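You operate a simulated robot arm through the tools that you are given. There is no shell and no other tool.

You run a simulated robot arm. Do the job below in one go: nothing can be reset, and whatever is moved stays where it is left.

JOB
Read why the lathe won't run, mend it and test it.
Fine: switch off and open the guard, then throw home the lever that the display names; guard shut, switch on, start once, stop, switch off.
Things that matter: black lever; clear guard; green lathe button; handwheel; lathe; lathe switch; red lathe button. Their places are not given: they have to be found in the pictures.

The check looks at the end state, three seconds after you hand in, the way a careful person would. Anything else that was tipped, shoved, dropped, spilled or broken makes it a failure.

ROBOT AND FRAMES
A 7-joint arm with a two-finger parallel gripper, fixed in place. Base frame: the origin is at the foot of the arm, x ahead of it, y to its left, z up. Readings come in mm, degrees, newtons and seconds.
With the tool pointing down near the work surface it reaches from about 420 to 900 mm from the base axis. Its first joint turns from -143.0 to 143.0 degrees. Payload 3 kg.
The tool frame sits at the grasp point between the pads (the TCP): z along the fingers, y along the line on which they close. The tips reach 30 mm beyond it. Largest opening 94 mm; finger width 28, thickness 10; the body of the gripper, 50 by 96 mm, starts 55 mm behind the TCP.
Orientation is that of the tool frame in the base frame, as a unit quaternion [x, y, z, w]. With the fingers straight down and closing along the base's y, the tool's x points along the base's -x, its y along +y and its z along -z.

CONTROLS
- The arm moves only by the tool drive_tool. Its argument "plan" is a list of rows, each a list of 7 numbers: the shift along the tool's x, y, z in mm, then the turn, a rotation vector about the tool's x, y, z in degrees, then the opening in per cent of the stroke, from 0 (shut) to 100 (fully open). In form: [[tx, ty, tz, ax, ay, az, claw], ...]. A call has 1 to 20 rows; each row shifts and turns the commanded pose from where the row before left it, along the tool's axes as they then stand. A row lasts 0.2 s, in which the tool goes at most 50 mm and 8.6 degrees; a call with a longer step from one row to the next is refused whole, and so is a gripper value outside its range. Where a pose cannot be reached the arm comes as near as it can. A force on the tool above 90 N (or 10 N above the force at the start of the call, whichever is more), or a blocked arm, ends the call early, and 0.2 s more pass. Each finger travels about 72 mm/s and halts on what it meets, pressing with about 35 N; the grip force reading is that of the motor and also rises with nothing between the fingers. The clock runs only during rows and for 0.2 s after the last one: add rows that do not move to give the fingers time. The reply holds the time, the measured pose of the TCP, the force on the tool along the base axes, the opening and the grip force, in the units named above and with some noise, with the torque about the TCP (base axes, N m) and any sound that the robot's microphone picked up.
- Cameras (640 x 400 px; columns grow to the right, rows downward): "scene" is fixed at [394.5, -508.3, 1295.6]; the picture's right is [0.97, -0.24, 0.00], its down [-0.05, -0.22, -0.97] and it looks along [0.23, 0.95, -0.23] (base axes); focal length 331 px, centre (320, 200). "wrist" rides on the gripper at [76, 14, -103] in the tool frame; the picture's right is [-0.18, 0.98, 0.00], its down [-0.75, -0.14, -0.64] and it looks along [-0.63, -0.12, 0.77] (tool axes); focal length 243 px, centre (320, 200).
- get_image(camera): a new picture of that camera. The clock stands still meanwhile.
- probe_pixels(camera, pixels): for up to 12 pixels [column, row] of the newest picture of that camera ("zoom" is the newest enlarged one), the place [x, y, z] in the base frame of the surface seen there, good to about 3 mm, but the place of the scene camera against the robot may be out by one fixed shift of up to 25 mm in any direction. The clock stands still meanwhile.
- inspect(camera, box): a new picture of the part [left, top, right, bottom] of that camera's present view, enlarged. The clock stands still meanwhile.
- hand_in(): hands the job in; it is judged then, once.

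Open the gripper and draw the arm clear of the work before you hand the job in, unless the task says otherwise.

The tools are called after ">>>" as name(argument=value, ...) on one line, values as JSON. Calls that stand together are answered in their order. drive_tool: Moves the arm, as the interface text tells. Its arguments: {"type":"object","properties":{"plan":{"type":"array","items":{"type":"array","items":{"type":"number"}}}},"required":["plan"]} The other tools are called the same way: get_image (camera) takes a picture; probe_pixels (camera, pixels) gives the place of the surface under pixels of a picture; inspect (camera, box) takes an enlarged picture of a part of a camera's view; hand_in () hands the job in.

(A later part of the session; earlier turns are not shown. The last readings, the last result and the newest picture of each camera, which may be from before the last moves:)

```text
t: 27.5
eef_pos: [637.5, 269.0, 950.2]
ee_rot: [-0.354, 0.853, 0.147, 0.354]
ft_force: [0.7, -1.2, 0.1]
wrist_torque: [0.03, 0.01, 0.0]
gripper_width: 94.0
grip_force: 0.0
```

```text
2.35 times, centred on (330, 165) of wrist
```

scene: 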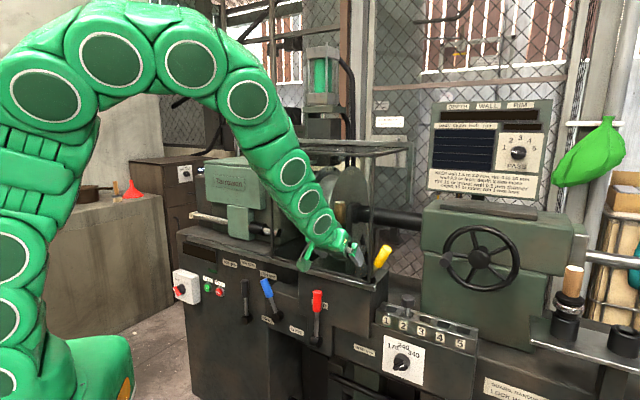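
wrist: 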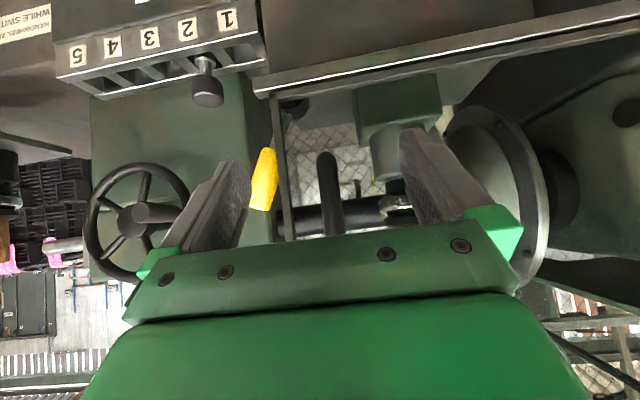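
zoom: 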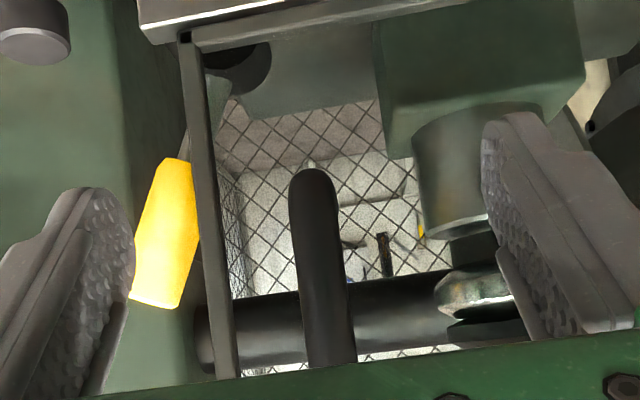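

The bar is at u≈260 with its front at n≈691, right between the fingers. I half close, move in onto the bar and grip it.

>>> drive_tool(plan=[[0, 0, 0, 0, 0, 0, 50], [0, 0, 0, 0, 0, 0, 50], [-18, 0, 8.5, 0, 0, 0, 50], [-18, 0, 8.5, 0, 0, 0, 50], [-18, 0, 8.5, 0, 0, 0, 50], [0, 0, 0, 0, 0, 0, 0], [0, 0, 0, 0, 0, 0, 0], [0, 0, 0, 0, 0, 0, 0]])

>>> get_image(camera="wrist")

```text
t: 29.3
eef_pos: [677.0, 309.2, 969.3]
ee_rot: [-0.354, 0.853, 0.147, 0.353]
ft_force: [1.7, 10.5, -5.8]
wrist_torque: [-0.02, -0.12, 0.01]
gripper_width: 20.2
grip_force: 45.3
```

```text
taken
```

wrist: 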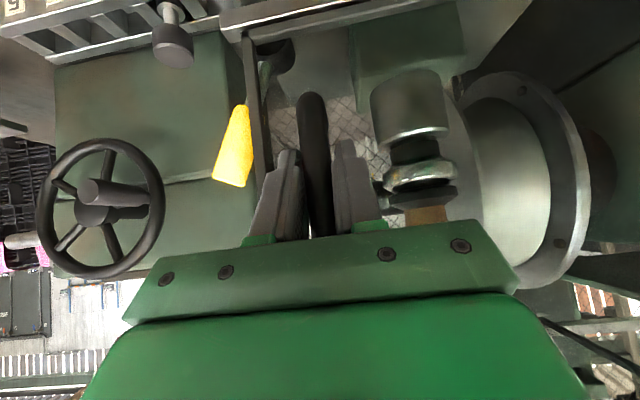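

The grip is on the 20 mm bar. I pull gently to the left (15 mm) and watch the force.

>>> drive_tool(plan=[[0, 5, 0, 0, 0, 0, 0], [0, 5, 0, 0, 0, 0, 0], [0, 5, 0, 0, 0, 0, 0]])

>>> get_image(camera="scene")

```text
t: 30.1
eef_pos: [666.3, 318.9, 970.1]
ee_rot: [-0.354, 0.853, 0.147, 0.354]
ft_force: [20.1, 15.7, -1.1]
wrist_torque: [-0.76, 0.75, 0.0]
gripper_width: 20.0
grip_force: 45.0
```

```text
taken
```

scene: 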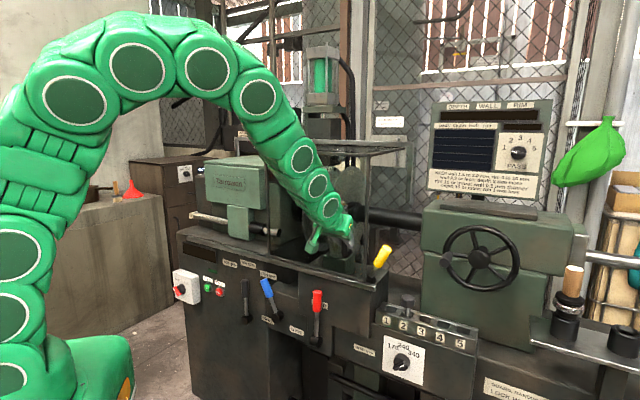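

The guard followed 15 mm with almost no resistance, so it does slide left. I keep sliding it in 20 mm steps.

>>> drive_tool(plan=[[0, 18, 0, 0, 0, 0, 0], [0, 20, 0, 0, 0, 0, 0], [0, 20, 0, 0, 0, 0, 0], [0, 20, 0, 0, 0, 0, 0], [0, 20, 0, 0, 0, 0, 0], [0, 20, 0, 0, 0, 0, 0], [0, 20, 0, 0, 0, 0, 0], [0, 20, 0, 0, 0, 0, 0], [0, 20, 0, 0, 0, 0, 0], [0, 20, 0, 0, 0, 0, 0], [0, 0, 0, 0, 0, 0, 0]])

>>> get_image(camera="scene")

```text
t: 32.5
eef_pos: [524.1, 459.0, 968.9]
ee_rot: [-0.355, 0.853, 0.147, 0.352]
ft_force: [-2.4, 0.5, 23.8]
wrist_torque: [-0.03, -0.02, 0.06]
gripper_width: 19.9
grip_force: 44.9
```

```text
taken
```

scene: 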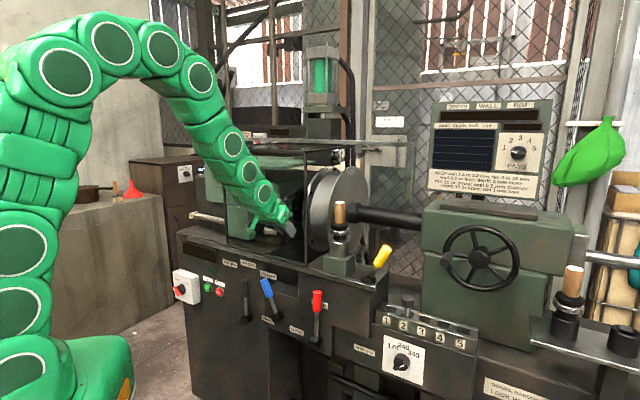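

The guard slides freely (now 214 mm moved). I continue to the end of its travel.

>>> drive_tool(plan=[[0, 18, 0, 0, 0, 0, 0], [0, 18, 0, 0, 0, 0, 0], [0, 18, 0, 0, 0, 0, 0], [0, 18, 0, 0, 0, 0, 0], [0, 18, 0, 0, 0, 0, 0], [0, 15, 0, 0, 0, 0, 0], [0, 15, 0, 0, 0, 0, 0], [0, 10, 0, 0, 0, 0, 0], [0, 10, 0, 0, 0, 0, 0], [0, 10, 0, 0, 0, 0, 0], [0, 10, 0, 0, 0, 0, 0], [0, 10, 0, 0, 0, 0, 0], [0, 10, 0, 0, 0, 0, 0]])

>>> get_image(camera="scene")

```text
t: 35.3
eef_pos: [397.1, 587.2, 969.7]
ee_rot: [-0.354, 0.853, 0.147, 0.354]
ft_force: [1.8, 4.5, -13.2]
wrist_torque: [0.75, -0.81, 0.03]
gripper_width: 19.9
grip_force: 45.1
```

```text
taken
```

scene: 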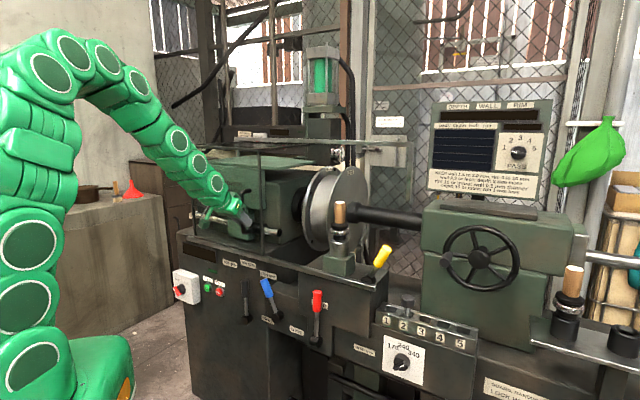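

Still no stop after 394 mm; I go on gently, in 8 mm steps, to find the end of travel.

>>> drive_tool(plan=[[0, 8, 0, 0, 0, 0, 0], [0, 8, 0, 0, 0, 0, 0], [0, 8, 0, 0, 0, 0, 0], [0, 8, 0, 0, 0, 0, 0], [0, 8, 0, 0, 0, 0, 0], [0, 8, 0, 0, 0, 0, 0], [0, 8, 0, 0, 0, 0, 0], [0, 8, 0, 0, 0, 0, 0]])

>>> get_image(camera="scene")

>>> get_image(camera="wrist")

```text
t: 35.9
eef_pos: [392.0, 589.6, 970.0]
ee_rot: [-0.348, 0.856, 0.144, 0.354]
ft_force: [7.1, -24.2, 13.1]
wrist_torque: [0.71, -0.4, -0.11]
gripper_width: 19.8
grip_force: 44.8
stopped in row 3: the force on the tool passed its limit at 98 N (the readings are from after the stop); the commanded pose is now the measured one
```

```text
taken
```

scene: 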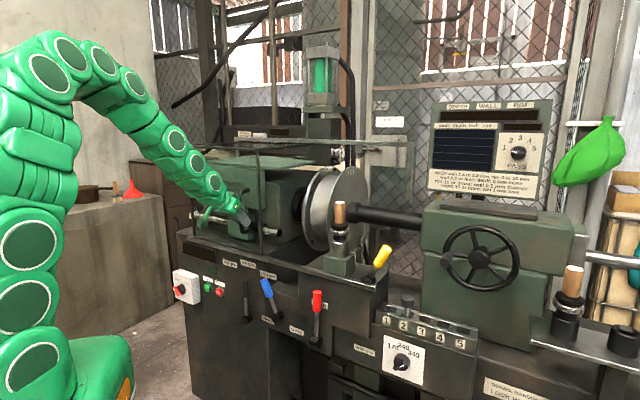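

```text
taken
```

wrist: 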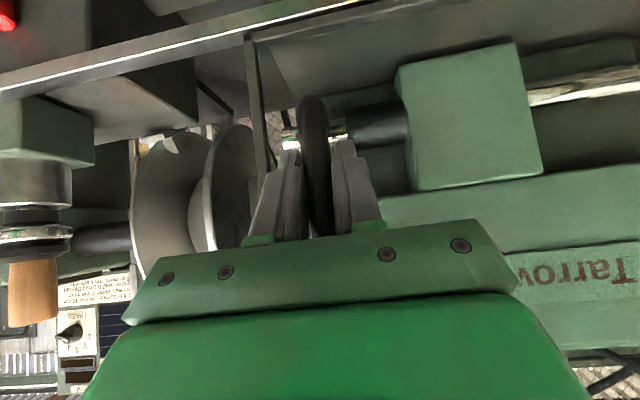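

End stop at 400 mm of travel: the guard is fully open. I let go and back off, then look into the opened area.

>>> drive_tool(plan=[[0, 0, 0, 0, 0, 0, 60], [0, 0, 0, 0, 0, 0, 60], [12, 0, -12, 0, 0, 0, 60], [18, 0, -18, 0, 0, 0, 60], [18, 0, -18, 0, 0, 0, 60], [0, -40, 0, 0, 0, 0, 60], [0, -40, 0, 0, 0, 0, 60], [0, -40, 0, 0, 0, 0, 60]])

>>> get_image(camera="wrist")

>>> inspect(camera="scene", box=[270, 150, 430, 290])

```text
t: 37.7
eef_pos: [427.4, 457.2, 965.9]
ee_rot: [-0.349, 0.856, 0.145, 0.353]
ft_force: [0.4, 0.9, 0.2]
wrist_torque: [0.03, 0.03, 0.0]
gripper_width: 56.5
grip_force: 0.2
```

```text
taken
```

wrist: 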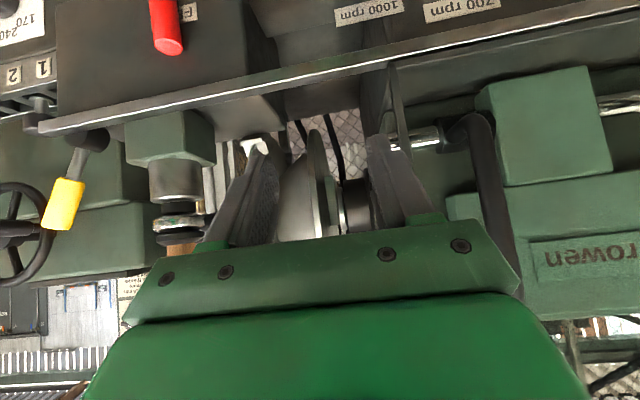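

```text
2.86 times, centred on (350, 220) of scene
```

zoom: 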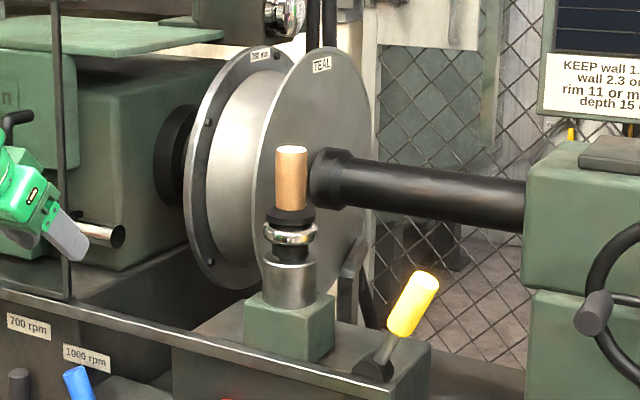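

No further lever shows inside except the yellow one at its right. I look at the yellow lever's base from above for labels before deciding.

>>> drive_tool(plan=[[0, -42, 0, 0, 0, 0, 60], [0, -42, 0, 0, 0, 0, 60], [0, -42, 0, 0, 0, 0, 60], [0, -42, 0, 0, 0, 0, 60], [0, -42, 0, 0, 0, 0, 60], [0, -42, 0, 0, 0, 0, 60], [0, -42, 0, 0, 0, 0, 60], [0, 0, -20, 0, 7.5, 0, 60], [0, 0, -20, 0, 7.5, 0, 60], [0, 0, -20, 0, 7.5, 0, 60], [0, 0, -20, 0, 7.5, 0, 60]])

>>> get_image(camera="wrist")

```text
t: 40.1
eef_pos: [602.7, 218.0, 1035.2]
ee_rot: [-0.375, 0.918, 0.048, 0.119]
ft_force: [-0.3, 0.3, -0.1]
wrist_torque: [-0.03, -0.02, -0.03]
gripper_width: 56.2
grip_force: 0.1
```

```text
taken
```

wrist: 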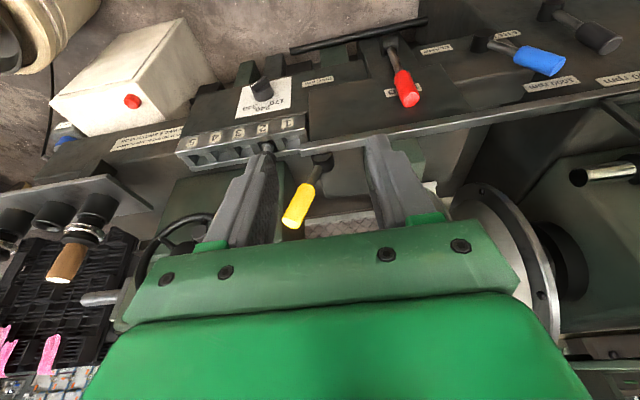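

I zoom on the levers' labels and on the yellow lever in this top view.

>>> inspect(camera="wrist", box=[370, 0, 640, 130])

>>> inspect(camera="wrist", box=[160, 60, 440, 240])

```text
2.37 times, centred on (505, 65) of wrist
```

zoom: 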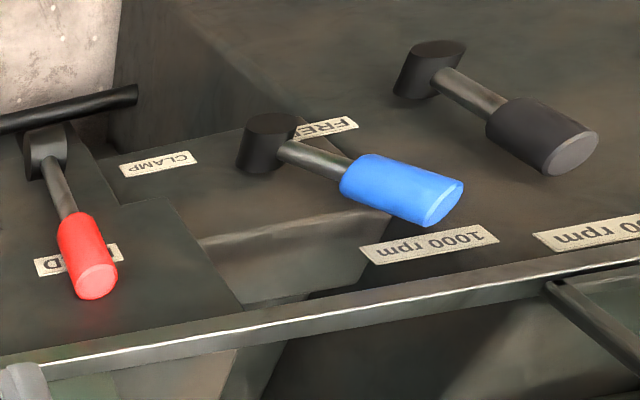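

```text
2.22 times, centred on (300, 150) of wrist
```

zoom: 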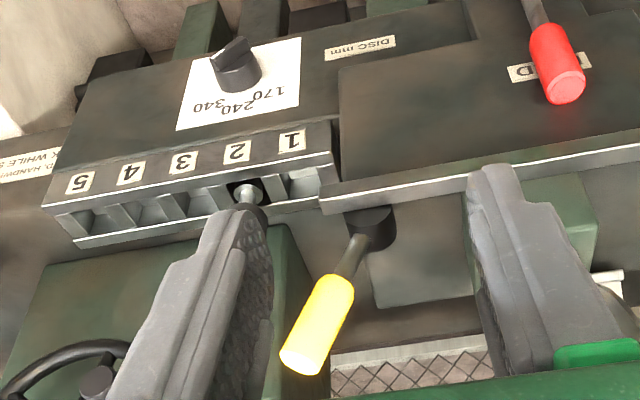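

Only the blue lever carries FREE/CLAMP labels (it leans to FREE), so it is the one to throw right to CLAMP. I tilt back to 45° and move to a view point in front of it.

>>> drive_tool(plan=[[-24.1, 0, 6.5, 0, 0, 0, 60], [-24.1, 0, 6.5, 0, 0, 0, 60], [0, 0, 0, 0, -7.5, 0, 60], [0, 0, 0, 0, -7.5, 0, 60], [0, 0, 0, 0, -7.5, 0, 60], [0, 0, 0, 0, -7.5, 0, 60], [16.6, 38.2, 16.6, 0, 0, 0, 60], [16.6, 38.2, 16.6, 0, 0, 0, 60], [16.6, 38.2, 16.6, 0, 0, 0, 60], [16.6, 38.2, 16.6, 0, 0, 0, 60], [16.6, 38.2, 16.6, 0, 0, 0, 60], [16.6, 38.2, 16.6, 0, 0, 0, 60], [16.6, 38.2, 16.6, 0, 0, 0, 60], [16.6, 38.2, 16.6, 0, 0, 0, 60], [16.6, 38.2, 16.6, 0, 0, 0, 60]])

>>> get_image(camera="wrist")

```text
t: 43.3
eef_pos: [397.0, 498.5, 824.1]
ee_rot: [-0.35, 0.856, 0.144, 0.353]
ft_force: [0.7, -0.5, -0.6]
wrist_torque: [-0.01, 0.01, 0.0]
gripper_width: 56.6
grip_force: 0.0
```

```text
taken
```

wrist: 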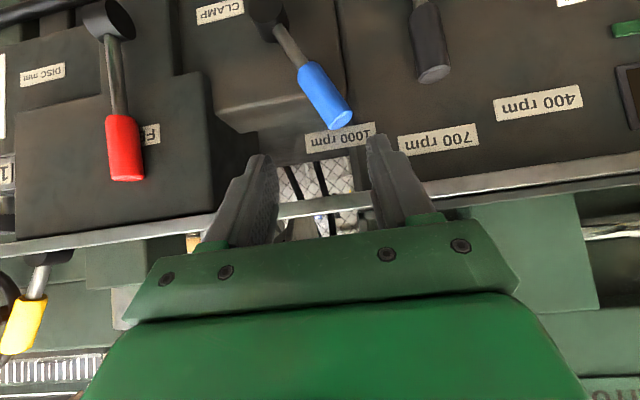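

I probe the blue, black and red levers and their hubs and labels in this picture.

>>> probe_pixels(camera="wrist", pixels=[[340, 118], [325, 95], [312, 72], [288, 42], [268, 12], [220, 12], [340, 138], [433, 73], [425, 35], [125, 175], [122, 130], [330, 85]])

>>> inspect(camera="wrist", box=[180, 0, 470, 160])

```text
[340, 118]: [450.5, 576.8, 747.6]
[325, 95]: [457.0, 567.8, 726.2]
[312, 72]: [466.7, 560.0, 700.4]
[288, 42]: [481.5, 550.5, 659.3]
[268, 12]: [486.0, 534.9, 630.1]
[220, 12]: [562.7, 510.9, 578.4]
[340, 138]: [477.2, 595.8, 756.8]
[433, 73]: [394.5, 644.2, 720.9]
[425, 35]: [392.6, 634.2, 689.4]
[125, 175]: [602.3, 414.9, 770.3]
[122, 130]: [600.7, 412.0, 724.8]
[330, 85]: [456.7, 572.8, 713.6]
```

```text
2.21 times, centred on (325, 80) of wrist
```

zoom: 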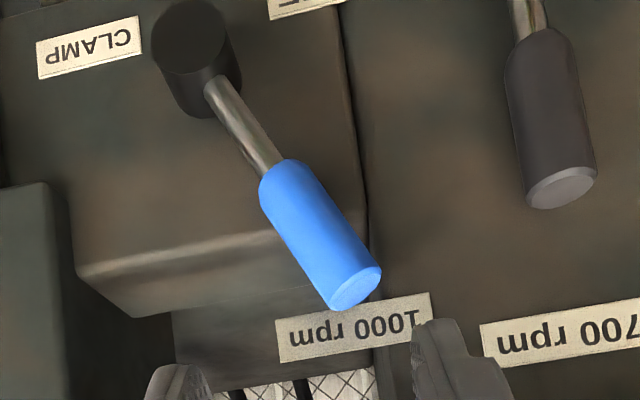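

Blue knob: centre near u=-77, z=723, front at n≈725; its hub is near u=-28, z=622. I close the fingers and place them just left of the blue knob, between it and the black lever (u≈-176).

>>> drive_tool(plan=[[0, 26.6, 0, 0, 0, 0, 0], [0, 26.6, 0, 0, 0, 0, 0], [13.1, 0, 32.2, 0, 0, 0, 0], [13.1, 0, 32.2, 0, 0, 0, 0], [-14.1, 0, 26.9, 0, 0, 0, 0], [-14.1, 0, 26.9, 0, 0, 0, 0]])

>>> get_image(camera="wrist")

```text
t: 44.7
eef_pos: [419.5, 596.2, 744.8]
ee_rot: [-0.349, 0.856, 0.144, 0.353]
ft_force: [0.7, 0.9, -0.1]
wrist_torque: [0.01, 0.02, -0.04]
gripper_width: 0.0
grip_force: 32.5
```

```text
taken
```

wrist: 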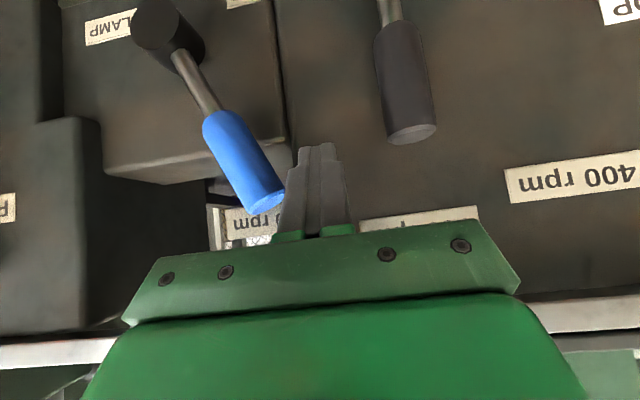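

The closed fingers stand just beside the blue knob. I push it to the right in 8 mm steps.

>>> drive_tool(plan=[[0, -8, 0, 0, 0, 0, 0], [0, -8, 0, 0, 0, 0, 0], [0, -8, 0, 0, 0, 0, 0], [0, -8, 0, 0, 0, 0, 0], [0, -8, 0, 0, 0, 0, 0], [0, -8, 0, 0, 0, 0, 0], [0, -8, 0, 0, 0, 0, 0]])

>>> get_image(camera="wrist")

```text
t: 46.0
eef_pos: [447.6, 565.6, 742.9]
ee_rot: [-0.352, 0.854, 0.146, 0.355]
ft_force: [-27.7, -14.7, 24.6]
wrist_torque: [0.02, -0.64, -0.36]
gripper_width: 0.1
grip_force: 33.4
stopped in row 6: the force on the tool passed its limit at 102 N (the readings are from after the stop); the commanded pose is now the measured one
```

```text
taken
```

wrist: 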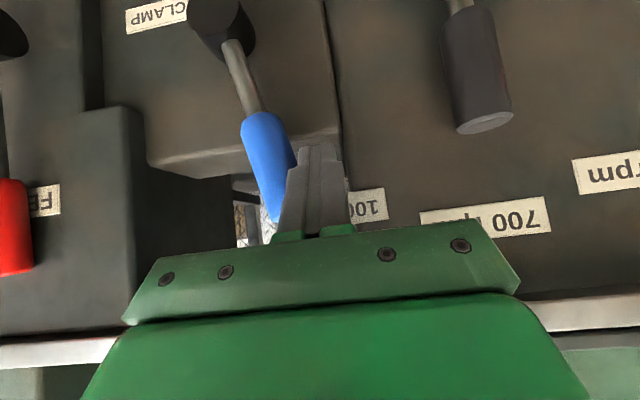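

The force tripped at 102 N after the knob had moved part of the way. I look from the scene camera at how far the lever has come.

>>> inspect(camera="scene", box=[215, 240, 345, 350])

>>> inspect(camera="wrist", box=[170, 60, 400, 250])

>>> probe_pixels(camera="wrist", pixels=[[262, 135], [275, 175], [272, 215], [240, 75], [225, 25]])

```text
3.64 times, centred on (280, 295) of scene
```

zoom: 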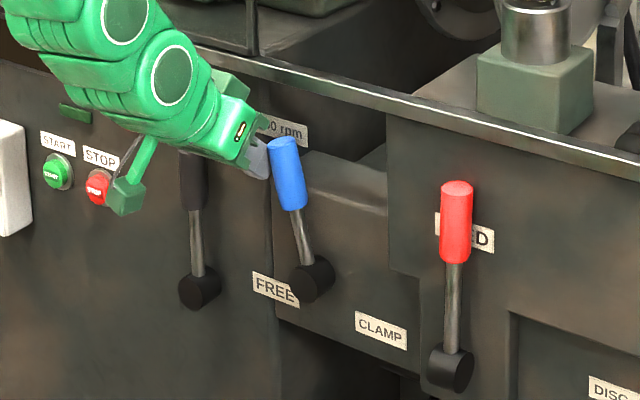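

```text
2.11 times, centred on (285, 155) of wrist
```

zoom: 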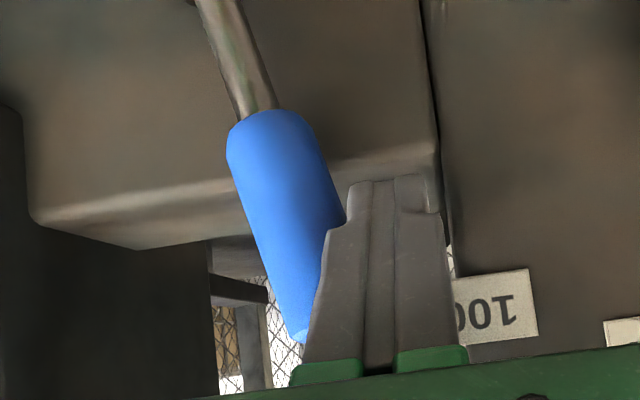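

```text
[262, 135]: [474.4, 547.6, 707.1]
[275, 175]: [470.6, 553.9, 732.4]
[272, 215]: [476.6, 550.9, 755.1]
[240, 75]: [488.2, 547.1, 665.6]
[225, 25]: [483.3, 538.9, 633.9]
```

The lever has come about half way to upright (knob now at u≈-54), so it is stiff, not locked. I push on slowly, 2.5 mm per row.

>>> drive_tool(plan=[[0, -2.5, 0, 0, 0, 0, 0], [0, -2.5, 0, 0, 0, 0, 0], [0, -2.5, 0, 0, 0, 0, 0], [0, -2.5, 0, 0, 0, 0, 0], [0, -2.5, 0, 0, 0, 0, 0], [0, -2.5, 0, 0, 0, 0, 0], [0, -2.5, 0, 0, 0, 0, 0], [0, -2.5, 0, 0, 0, 0, 0], [0, -2.5, 0, 0, 0, 0, 0], [0, -2.5, 0, 0, 0, 0, 0]])

>>> get_image(camera="wrist")

```text
t: 46.7
eef_pos: [452.4, 563.2, 745.4]
ee_rot: [-0.353, 0.853, 0.146, 0.355]
ft_force: [-20.0, -11.1, 19.6]
wrist_torque: [0.07, -0.49, -0.29]
gripper_width: 0.0
grip_force: 33.5
stopped in row 3: the force on the tool passed its limit at 94 N (the readings are from after the stop); the commanded pose is now the measured one
```

```text
taken
```

wrist: 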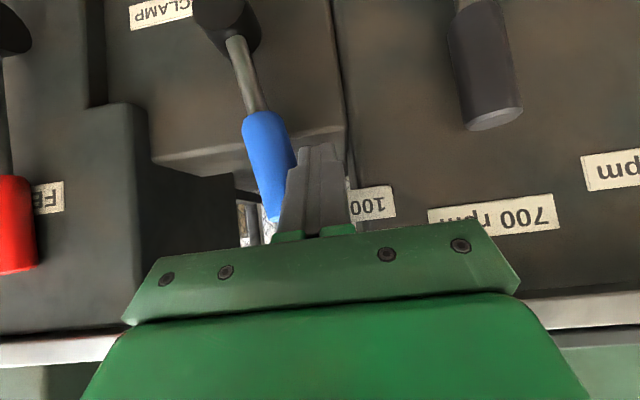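

The tool moved 5 mm further before 94 N; the force is mostly along the finger axis, as if the tips press on something. I probe the block face behind the lever around the finger tips.

>>> probe_pixels(camera="wrist", pixels=[[300, 60], [320, 120], [200, 110], [190, 150], [310, 30], [380, 60], [380, 150], [345, 100], [335, 140], [268, 135], [275, 185], [250, 90]])

>>> inspect(camera="wrist", box=[200, 90, 380, 250])

```text
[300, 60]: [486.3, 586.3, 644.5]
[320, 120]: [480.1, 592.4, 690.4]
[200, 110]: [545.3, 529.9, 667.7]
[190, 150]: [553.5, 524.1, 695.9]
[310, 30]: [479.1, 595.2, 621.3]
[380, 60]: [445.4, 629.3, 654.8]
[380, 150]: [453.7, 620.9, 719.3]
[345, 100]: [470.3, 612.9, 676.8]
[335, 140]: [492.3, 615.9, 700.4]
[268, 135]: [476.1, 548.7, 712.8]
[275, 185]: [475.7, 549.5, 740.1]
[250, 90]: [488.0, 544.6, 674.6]
```

```text
2.50 times, centred on (290, 170) of wrist
```

zoom: 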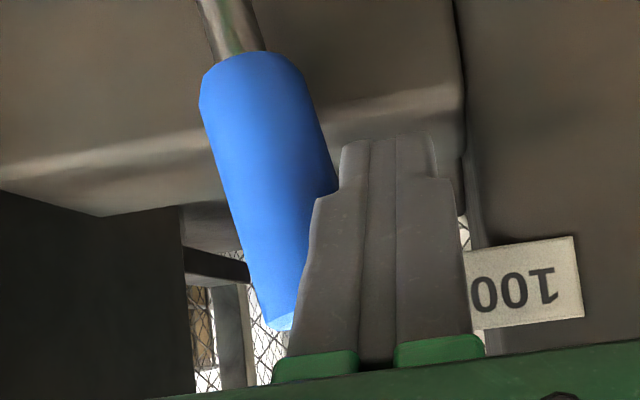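

The finger's shoulder catches the knob end, so pushing sideways is clumsy. I back out, open, straddle the blue knob and grip it instead.

>>> drive_tool(plan=[[0, 5, 0, 0, 0, 0, 0], [0, 0, -25, 0, 0, 0, 0], [0, 0, -25, 0, 0, 0, 30], [0, -15, 0, 0, 0, 0, 60], [5.7, -15, 0, 0, 0, 0, 60], [0, 0, 0, 0, 0, 0, 60]])

>>> get_image(camera="wrist")

```text
t: 48.1
eef_pos: [441.1, 517.4, 774.6]
ee_rot: [-0.352, 0.854, 0.146, 0.354]
ft_force: [-1.0, -0.4, 0.3]
wrist_torque: [0.01, -0.03, 0.02]
gripper_width: 56.8
grip_force: 0.1
```

```text
taken
```

wrist: 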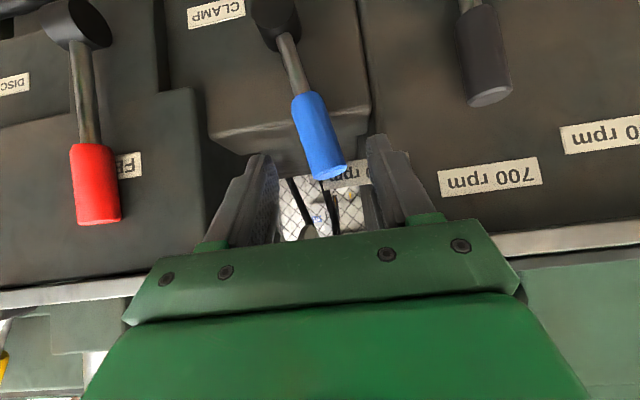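

The blue knob is now centred between the open fingers at column 320. I probe it once more before going in.

>>> probe_pixels(camera="wrist", pixels=[[310, 105], [318, 130], [325, 155], [332, 174], [296, 65], [275, 20]])

```text
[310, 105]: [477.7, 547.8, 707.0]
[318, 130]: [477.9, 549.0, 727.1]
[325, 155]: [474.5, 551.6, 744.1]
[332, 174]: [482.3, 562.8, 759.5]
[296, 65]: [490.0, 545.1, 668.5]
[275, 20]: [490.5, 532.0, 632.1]
```

Knob axis runs from (u=-39,z=668) to (u=-57,z=760), about 11° left of upright. I go in over it and close.

>>> drive_tool(plan=[[-4.2, -1.5, 17, 0, 0, 0, 60], [-4.2, -1.5, 17, 0, 0, 0, 60], [0, 0, 17, 0, 0, 0, 60], [0, 0, 0, 0, 0, 0, 0], [0, 0, 0, 0, 0, 0, 0], [0, 0, 0, 0, 0, 0, 0]])

>>> get_image(camera="wrist")

```text
t: 49.5
eef_pos: [474.3, 544.9, 747.4]
ee_rot: [-0.352, 0.854, 0.146, 0.355]
ft_force: [9.6, -10.2, 8.2]
wrist_torque: [-1.29, -1.52, -0.23]
gripper_width: 32.9
grip_force: 45.1
```

```text
taken
```

wrist: 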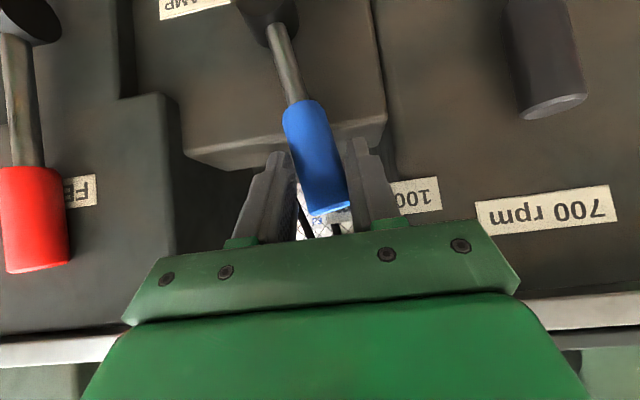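

The knob is gripped. I now carry it clockwise around its hub, turning the tool along with it, 3° per row, first 12°.

>>> drive_tool(plan=[[-0.75, -6.64, -0.75, -2.12, 0, 2.12, 0], [-0.75, -6.64, -0.75, -2.12, 0, 2.12, 0], [-0.75, -6.64, -0.75, -2.12, 0, 2.12, 0], [-0.75, -6.64, -0.75, -2.12, 0, 2.12, 0]])

>>> get_image(camera="wrist")

```text
t: 50.5
eef_pos: [491.7, 526.5, 747.7]
ee_rot: [-0.314, 0.865, 0.234, 0.314]
ft_force: [10.8, -9.9, -16.8]
wrist_torque: [-1.25, -1.41, -0.27]
gripper_width: 32.9
grip_force: 44.9
```

```text
taken
```

wrist: 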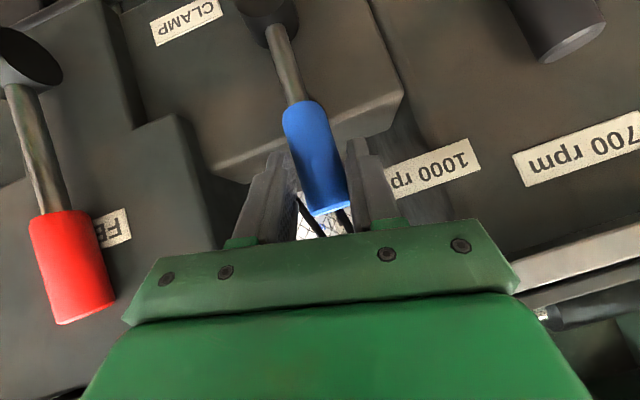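

The lever follows with little force. I go on another 24°.

>>> drive_tool(plan=[[-0.75, -6.64, -0.75, -2.12, 0, 2.12, 0], [-0.75, -6.64, -0.75, -2.12, 0, 2.12, 0], [-0.75, -6.64, -0.75, -2.12, 0, 2.12, 0], [-0.75, -6.64, -0.75, -2.12, 0, 2.12, 0], [-0.75, -6.64, -0.75, -2.12, 0, 2.12, 0], [-0.75, -6.64, -0.75, -2.12, 0, 2.12, 0], [-0.75, -6.64, -0.75, -2.12, 0, 2.12, 0], [-0.75, -6.64, -0.75, -2.12, 0, 2.12, 0]])

>>> get_image(camera="wrist")

>>> inspect(camera="scene", box=[215, 240, 345, 350])

```text
t: 52.3
eef_pos: [528.3, 490.4, 736.6]
ee_rot: [-0.227, 0.857, 0.403, 0.228]
ft_force: [-26.8, -19.6, -21.2]
wrist_torque: [-1.65, -0.92, 0.17]
gripper_width: 32.8
grip_force: 45.1
```

```text
taken
```

wrist: 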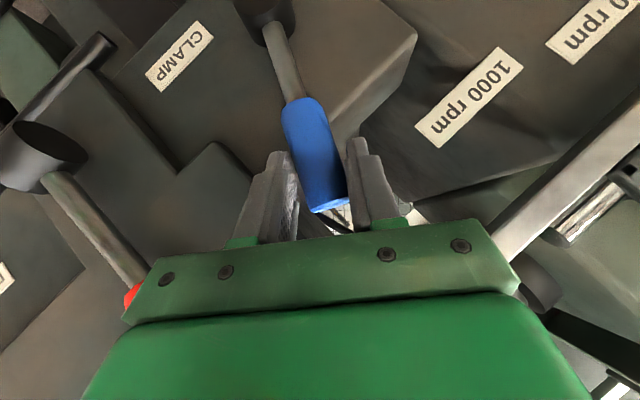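

```text
3.64 times, centred on (280, 295) of scene
```

zoom: 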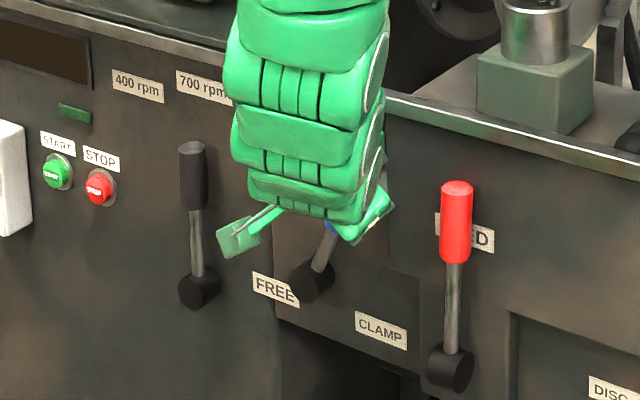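

The lever is at about +24° now. I continue in smaller steps to find its end stop at CLAMP.

>>> drive_tool(plan=[[-0.38, -3.32, -0.38, -1.06, 0, 1.06, 0], [-0.38, -3.32, -0.38, -1.06, 0, 1.06, 0], [-0.38, -3.32, -0.38, -1.06, 0, 1.06, 0], [-0.38, -3.32, -0.38, -1.06, 0, 1.06, 0], [-0.38, -3.32, -0.38, -1.06, 0, 1.06, 0], [-0.38, -3.32, -0.38, -1.06, 0, 1.06, 0]])

>>> get_image(camera="wrist")

```text
t: 53.1
eef_pos: [528.2, 489.9, 735.4]
ee_rot: [-0.219, 0.849, 0.432, 0.213]
ft_force: [-17.1, -15.1, 19.3]
wrist_torque: [-1.42, -1.08, 0.76]
gripper_width: 36.6
grip_force: 45.0
stopped in row 3: the force on the tool passed its limit at 98 N (the readings are from after the stop); the commanded pose is now the measured one
```

```text
taken
```

wrist: 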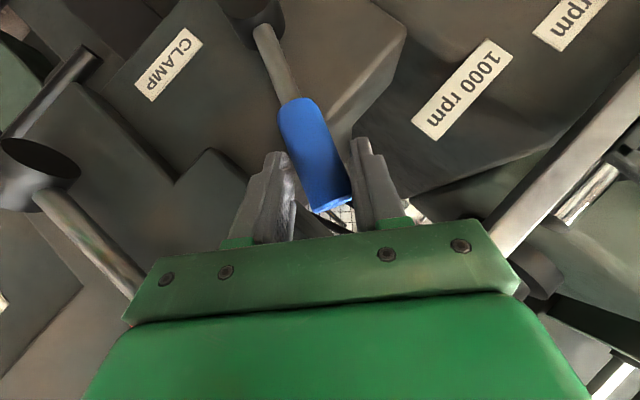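

The lever met its stop at about +26° (CLAMP side). I let go, back out along the tool axis and turn the tool back.

>>> drive_tool(plan=[[0, 0, 0, 0, 0, 0, 70], [0, 0, 0, 0, 0, 0, 70], [0, 0, -20, 0, 0, 0, 70], [0, 0, -30, 0, 0, 0, 70], [0, 0, -20, 0, 0, 0, 70], [0, 0, 0, 4.6, 0, -4.6, 70], [0, 0, 0, 4.6, 0, -4.6, 70], [0, 0, 0, 4.6, 0, -4.6, 70], [0, 0, 0, 4.6, 0, -4.6, 70], [0, 0, 0, 4.6, 0, -4.6, 70], [0, 0, 0, 4.6, 0, -4.6, 70]])

>>> get_image(camera="wrist")

>>> inspect(camera="scene", box=[215, 240, 345, 350])

```text
t: 55.5
eef_pos: [517.2, 431.9, 772.7]
ee_rot: [-0.355, 0.851, 0.156, 0.354]
ft_force: [0.2, 0.4, -0.1]
wrist_torque: [0.0, 0.0, 0.0]
gripper_width: 65.7
grip_force: 0.0
```

```text
taken
```

wrist: 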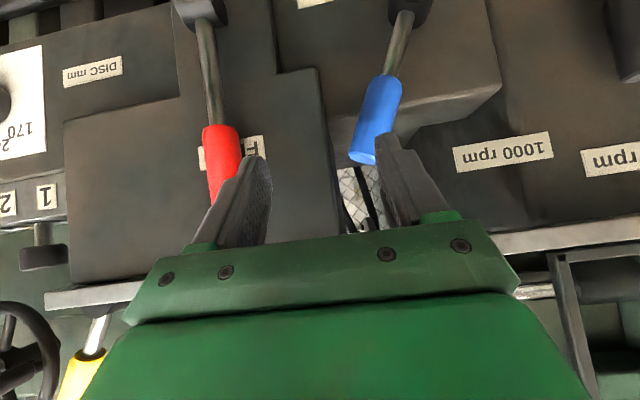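

```text
3.64 times, centred on (280, 295) of scene
```

zoom: 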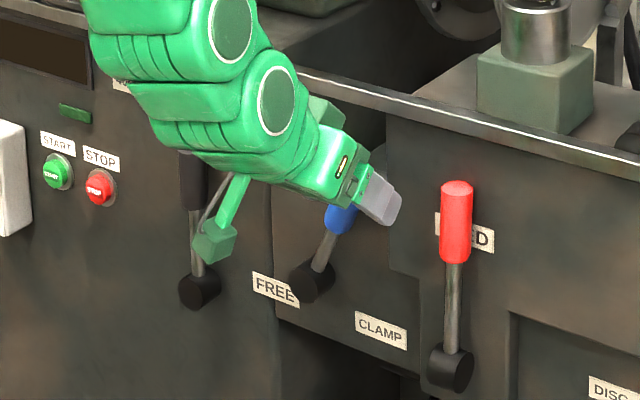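

The blue lever stays on the CLAMP side. Now I go up and left to the guard's handle (u≈-140, z≈970) to shut the guard.

>>> drive_tool(plan=[[-0.7, 0, -25.5, 1.0, 0.5, -0.15, 55], [-0.7, 0, -25.5, 0, 0, 0, 55], [-16.2, 28.6, -16.2, 0, 0, 0, 55], [-16.2, 28.6, -16.2, 0, 0, 0, 55], [-16.2, 28.6, -16.2, 0, 0, 0, 55], [-16.2, 28.6, -16.2, 0, 0, 0, 55], [-16.2, 28.6, -16.2, 0, 0, 0, 55], [-16.2, 28.6, -16.2, 0, 0, 0, 55], [-16.2, 28.6, -16.2, 0, 0, 0, 55]])

>>> get_image(camera="wrist")

>>> inspect(camera="scene", box=[215, 240, 345, 350])

```text
t: 57.5
eef_pos: [350.3, 548.3, 970.9]
ee_rot: [-0.353, 0.853, 0.147, 0.354]
ft_force: [0.5, -0.6, 0.3]
wrist_torque: [0.01, -0.02, 0.03]
gripper_width: 51.8
grip_force: 0.1
```

```text
taken
```

wrist: 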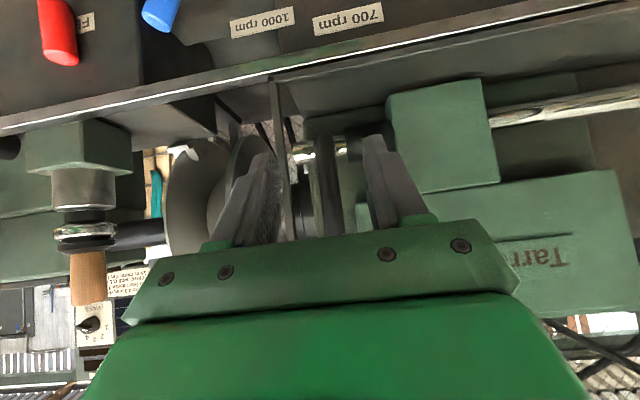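

```text
3.64 times, centred on (280, 295) of scene
```

zoom: 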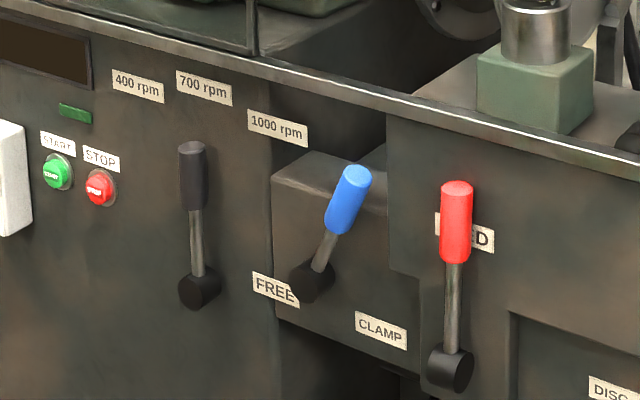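

Blue now clearly leans toward CLAMP. The guard handle is centred between my fingers at (326,180); I move in and grip it.

>>> drive_tool(plan=[[-14.6, 0, 14.6, 0, 0, 0, 55], [-14.6, 0, 14.6, 0, 0, 0, 55], [-14.6, 0, 14.6, 0, 0, 0, 55], [0, 0, 0, 0, 0, 0, 0], [0, 0, 0, 0, 0, 0, 0], [0, 0, 0, 0, 0, 0, 0]])

```text
t: 58.9
eef_pos: [395.5, 590.4, 970.4]
ee_rot: [-0.354, 0.853, 0.147, 0.354]
ft_force: [2.0, 5.0, -3.8]
wrist_torque: [0.18, -0.25, 0.02]
gripper_width: 20.0
grip_force: 45.1
```

The bar is held again (20 mm). I slide the guard back to the right, 19 mm per row.

>>> drive_tool(plan=[[0, -10, 0, 0, 0, 0, 0], [0, -19, 0, 0, 0, 0, 0], [0, -19, 0, 0, 0, 0, 0], [0, -19, 0, 0, 0, 0, 0], [0, -19, 0, 0, 0, 0, 0], [0, -19, 0, 0, 0, 0, 0], [0, -19, 0, 0, 0, 0, 0], [0, -19, 0, 0, 0, 0, 0], [0, -19, 0, 0, 0, 0, 0], [0, -19, 0, 0, 0, 0, 0], [0, -19, 0, 0, 0, 0, 0], [0, -10, 0, 0, 0, 0, 0]])

```text
t: 61.5
eef_pos: [543.7, 443.1, 969.9]
ee_rot: [-0.353, 0.854, 0.146, 0.354]
ft_force: [-16.1, -16.7, 15.7]
wrist_torque: [0.18, -0.07, -0.06]
gripper_width: 19.9
grip_force: 44.7
```

Halfway (u≈71, closed is at u≈260). I go on, slowing near the end.

>>> drive_tool(plan=[[0, -15, 0, 0, 0, 0, 0], [0, -19, 0, 0, 0, 0, 0], [0, -19, 0, 0, 0, 0, 0], [0, -19, 0, 0, 0, 0, 0], [0, -19, 0, 0, 0, 0, 0], [0, -19, 0, 0, 0, 0, 0], [0, -19, 0, 0, 0, 0, 0], [0, -15, 0, 0, 0, 0, 0], [0, -10, 0, 0, 0, 0, 0], [0, -8, 0, 0, 0, 0, 0], [0, -6, 0, 0, 0, 0, 0], [0, -5, 0, 0, 0, 0, 0], [0, -4, 0, 0, 0, 0, 0], [0, -4, 0, 0, 0, 0, 0], [0, -4, 0, 0, 0, 0, 0], [0, -4, 0, 0, 0, 0, 0], [0, -4, 0, 0, 0, 0, 0], [0, -4, 0, 0, 0, 0, 0]])

>>> get_image(camera="scene")

```text
t: 65.3
eef_pos: [677.9, 310.7, 969.5]
ee_rot: [-0.358, 0.852, 0.149, 0.352]
ft_force: [-14.1, 6.3, 11.6]
wrist_torque: [0.73, -1.02, 0.0]
gripper_width: 19.9
grip_force: 45.1
stopped in row 18: the force on the tool passed its limit at 93 N (the readings are from after the stop); the commanded pose is now the measured one
```

```text
taken
```

scene: 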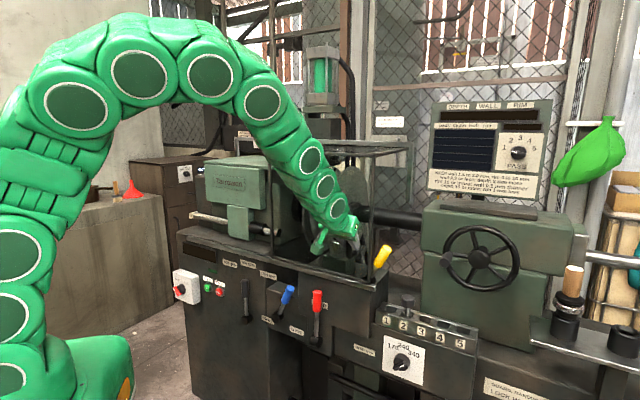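

The guard is back against its closed stop (u≈260, same as before). I let go, back off and travel left toward the switch.

>>> drive_tool(plan=[[0, 0, 0, 0, 0, 0, 50], [0, 0, 0, 0, 0, 0, 50], [14, 0, -14, 0, 0, 0, 50], [14, 0, -14, 0, 0, 0, 50], [14, 0, -14, 0, 0, 0, 50], [0, 42, 0, 0, 0, 0, 60], [0, 42, 0, 0, 0, 0, 60], [0, 42, 0, 0, 0, 0, 60], [0, 42, 0, 0, 0, 0, 60], [0, 42, 0, 0, 0, 0, 60], [0, 42, 0, 0, 0, 0, 60], [0, 42, 0, 0, 0, 0, 60], [0, 42, 0, 0, 0, 0, 60], [0, 42, 0, 0, 0, 0, 60], [0, 42, 0, 0, 0, 0, 60]])

>>> get_image(camera="scene")

```text
t: 68.5
eef_pos: [336.2, 559.0, 971.0]
ee_rot: [-0.359, 0.852, 0.15, 0.351]
ft_force: [-0.8, 0.2, -0.5]
wrist_torque: [0.02, -0.01, 0.04]
gripper_width: 56.5
grip_force: 0.0
```

```text
taken
```

scene: 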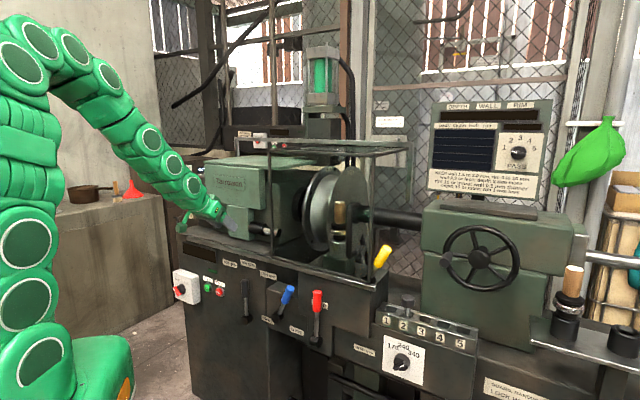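

The guard is shut and blue leans to CLAMP. I go on left, down in front of the switch, and level the tool.

>>> drive_tool(plan=[[0, 42.5, 0, 0.7, -0.15, 0.4, 60], [0, 42.5, 0, 0, 0, 0, 60], [0, 42.5, 0, 0, 0, 0, 60], [0, 42.5, 0, 0, 0, 0, 60], [33, 22, 22, 0, 0, 0, 60], [33, 22, 22, 0, 0, 0, 60], [33, 22, 22, 0, 0, 0, 60], [33, 22, 22, 0, 0, 0, 60], [33, 22, 22, 0, 0, 0, 60], [33, 22, 22, 0, 0, 0, 60], [33, 22, 22, 0, 0, 0, 60], [33, 22, 22, 0, 0, 0, 60], [33, 22, 22, 0, 0, 0, 60], [0, 0, 0, 0, -7.5, 0, 60], [0, 0, 0, 0, -7.5, 0, 60], [0, 0, 0, 0, -7.5, 0, 60], [0, 0, 0, 0, -7.5, 0, 60], [0, 0, 0, 0, -7.5, 0, 60], [0, 0, 0, 0, -7.5, 0, 60]])

>>> get_image(camera="wrist")

```text
t: 69.4
eef_pos: [259.7, 647.7, 975.5]
ee_rot: [-0.244, 0.912, 0.208, 0.256]
ft_force: [0.9, 0.5, 0.2]
wrist_torque: [-0.01, 0.02, -0.03]
gripper_width: 56.6
grip_force: 0.0
stopped in row 4: the arm was blocked; the commanded pose is now the measured one
```

```text
taken
```

wrist: 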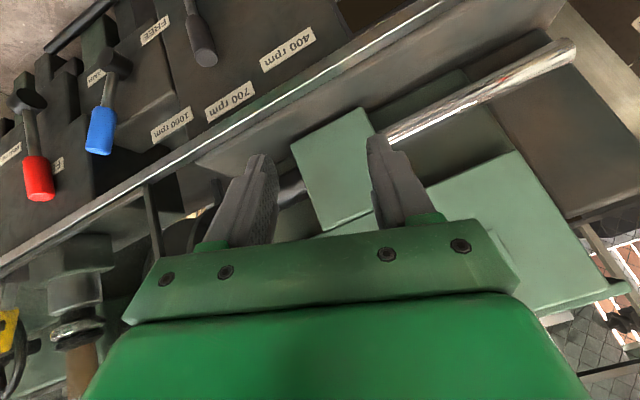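

The arm hit a joint limit on this higher path. I go straight down 160 mm first and then restore the orientation.

>>> drive_tool(plan=[[22.7, -10.2, 31.3, 0, 0, 0, 60], [22.7, -10.2, 31.3, 0, 0, 0, 60], [22.7, -10.2, 31.3, 0, 0, 0, 60], [22.7, -10.2, 31.3, 0, 0, 0, 60], [0, 0, 0, 1.53, -2.53, -5.77, 60], [0, 0, 0, 1.53, -2.53, -5.77, 60], [0, 0, 0, 1.53, -2.53, -5.77, 60]])

>>> get_image(camera="scene")

```text
t: 71.0
eef_pos: [258.8, 648.9, 816.8]
ee_rot: [-0.355, 0.852, 0.147, 0.356]
ft_force: [0.0, -0.3, -0.1]
wrist_torque: [0.0, 0.03, -0.01]
gripper_width: 56.7
grip_force: 0.0
```

```text
taken
```

scene: 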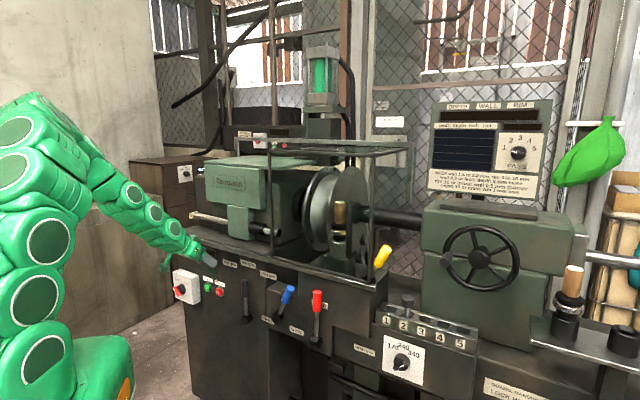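

Orientation is restored. I continue down-left to the switch and level the tool there.

>>> drive_tool(plan=[[23.6, 31.2, 14.75, 0, 0, 0, 60], [23.6, 31.2, 14.75, 0, 0, 0, 60], [23.6, 31.2, 14.75, 0, 0, 0, 60], [23.6, 31.2, 14.75, 0, 0, 0, 60], [23.6, 31.2, 14.75, 0, 0, 0, 60], [0, 0, 0, 0, -7.5, 0, 60], [0, 0, 0, 0, -7.5, 0, 60], [0, 0, 0, 0, -7.5, 0, 60], [0, 0, 0, 0, -7.5, 0, 60], [0, 0, 0, 0, -7.5, 0, 60], [0, 0, 0, 0, -7.5, 0, 60], [27, 31.3, -6.7, 0, 0, 0, 60], [27, 31.3, -6.7, 0, 0, 0, 60], [27, 31.3, -6.7, 0, 0, 0, 60]])

>>> get_image(camera="wrist")

```text
t: 74.0
eef_pos: [45.4, 789.8, 597.8]
ee_rot: [-0.271, 0.653, 0.271, 0.654]
ft_force: [0.1, -0.3, 0.6]
wrist_torque: [-0.02, 0.0, -0.04]
gripper_width: 56.2
grip_force: 0.1
```

```text
taken
```

wrist: 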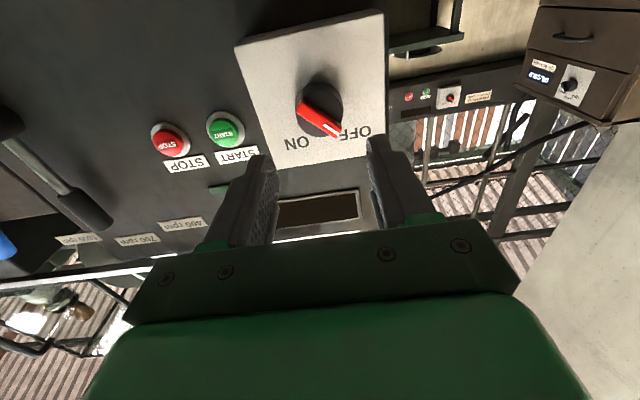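

The bar stands at OFF (mark at the left-up side). I turn the fingers -45° to match it, move in as before and close on it.

>>> drive_tool(plan=[[-1.7, -2, 0, 0, 0, -7.5, 60], [0, 0, 0, 0, 0, -7.5, 60], [0, 0, 0, 0, 0, -7.5, 60], [0, 0, 0, 0, 0, -7.5, 60], [0, 0, 0, 0, 0, -7.5, 60], [0, 0, 0, 0, 0, -7.5, 60], [0, 0, 25, 0, 0, 0, 60], [0, 0, 25, 0, 0, 0, 60], [0, 0, 19, 0, 0, 0, 60], [0, 0, 0, 0, 0, 0, 0], [0, 0, 0, 0, 0, 0, 0], [0, 0, 0, 0, 0, 0, 0], [0, 0, 0, 0, 0, 0, 0]])

>>> get_image(camera="wrist")

```text
t: 76.8
eef_pos: [96.1, 837.0, 599.2]
ee_rot: [-0.501, 0.498, 0.0, 0.708]
ft_force: [-7.5, 30.6, -20.2]
wrist_torque: [-0.32, 0.77, 0.45]
gripper_width: 10.7
grip_force: 44.1
```

```text
taken
```

wrist: 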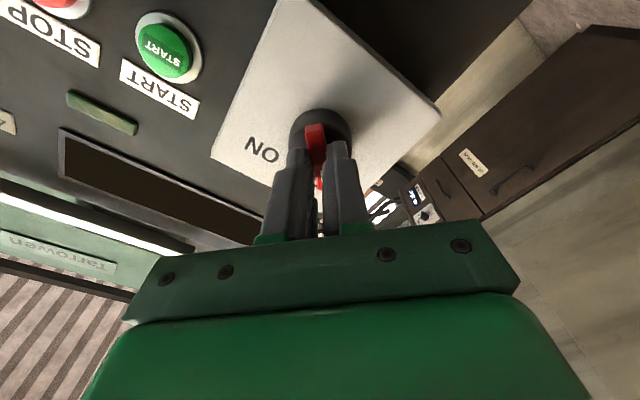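

The bar is held (10.7 mm). I turn it clockwise by 90° to ON.

>>> drive_tool(plan=[[0, 0, 0, 0, 0, 7.5, 0], [0, 0, 0, 0, 0, 7.5, 0], [0, 0, 0, 0, 0, 7.5, 0], [0, 0, 0, 0, 0, 7.5, 0], [0, 0, 0, 0, 0, 7.5, 0], [0, 0, 0, 0, 0, 7.5, 0], [0, 0, 0, 0, 0, 7.5, 0], [0, 0, 0, 0, 0, 7.5, 0], [0, 0, 0, 0, 0, 7.5, 0], [0, 0, 0, 0, 0, 7.5, 0], [0, 0, 0, 0, 0, 7.5, 0], [0, 0, 0, 0, 0, 7.5, 0]])

>>> get_image(camera="wrist")

>>> inspect(camera="scene", box=[165, 230, 345, 350])

```text
t: 79.4
eef_pos: [94.6, 836.5, 600.3]
ee_rot: [-0.002, 0.706, 0.502, 0.5]
ft_force: [-38.7, 10.6, -3.5]
wrist_torque: [-0.22, -0.08, 0.95]
gripper_width: 10.9
grip_force: 44.3
```

```text
taken
```

wrist: 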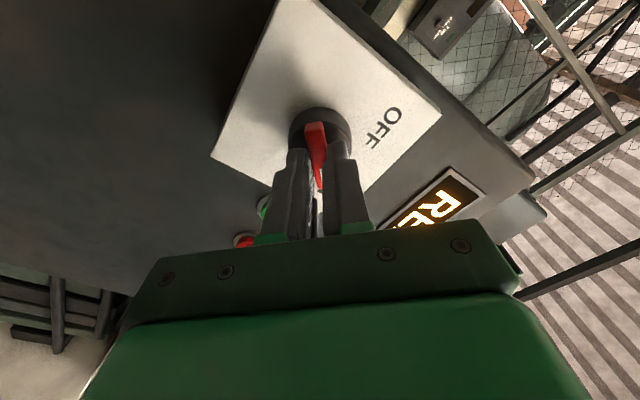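

```text
3.33 times, centred on (255, 290) of scene
```

zoom: 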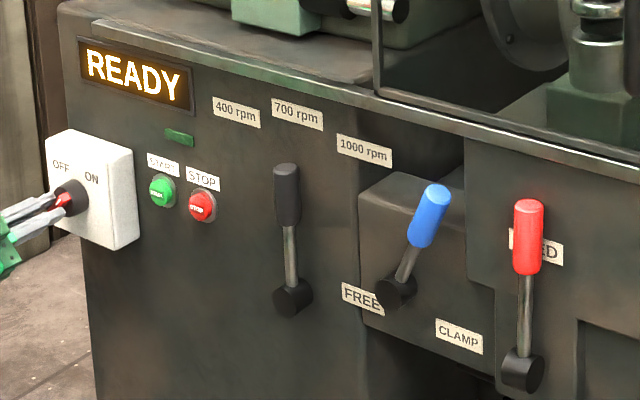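

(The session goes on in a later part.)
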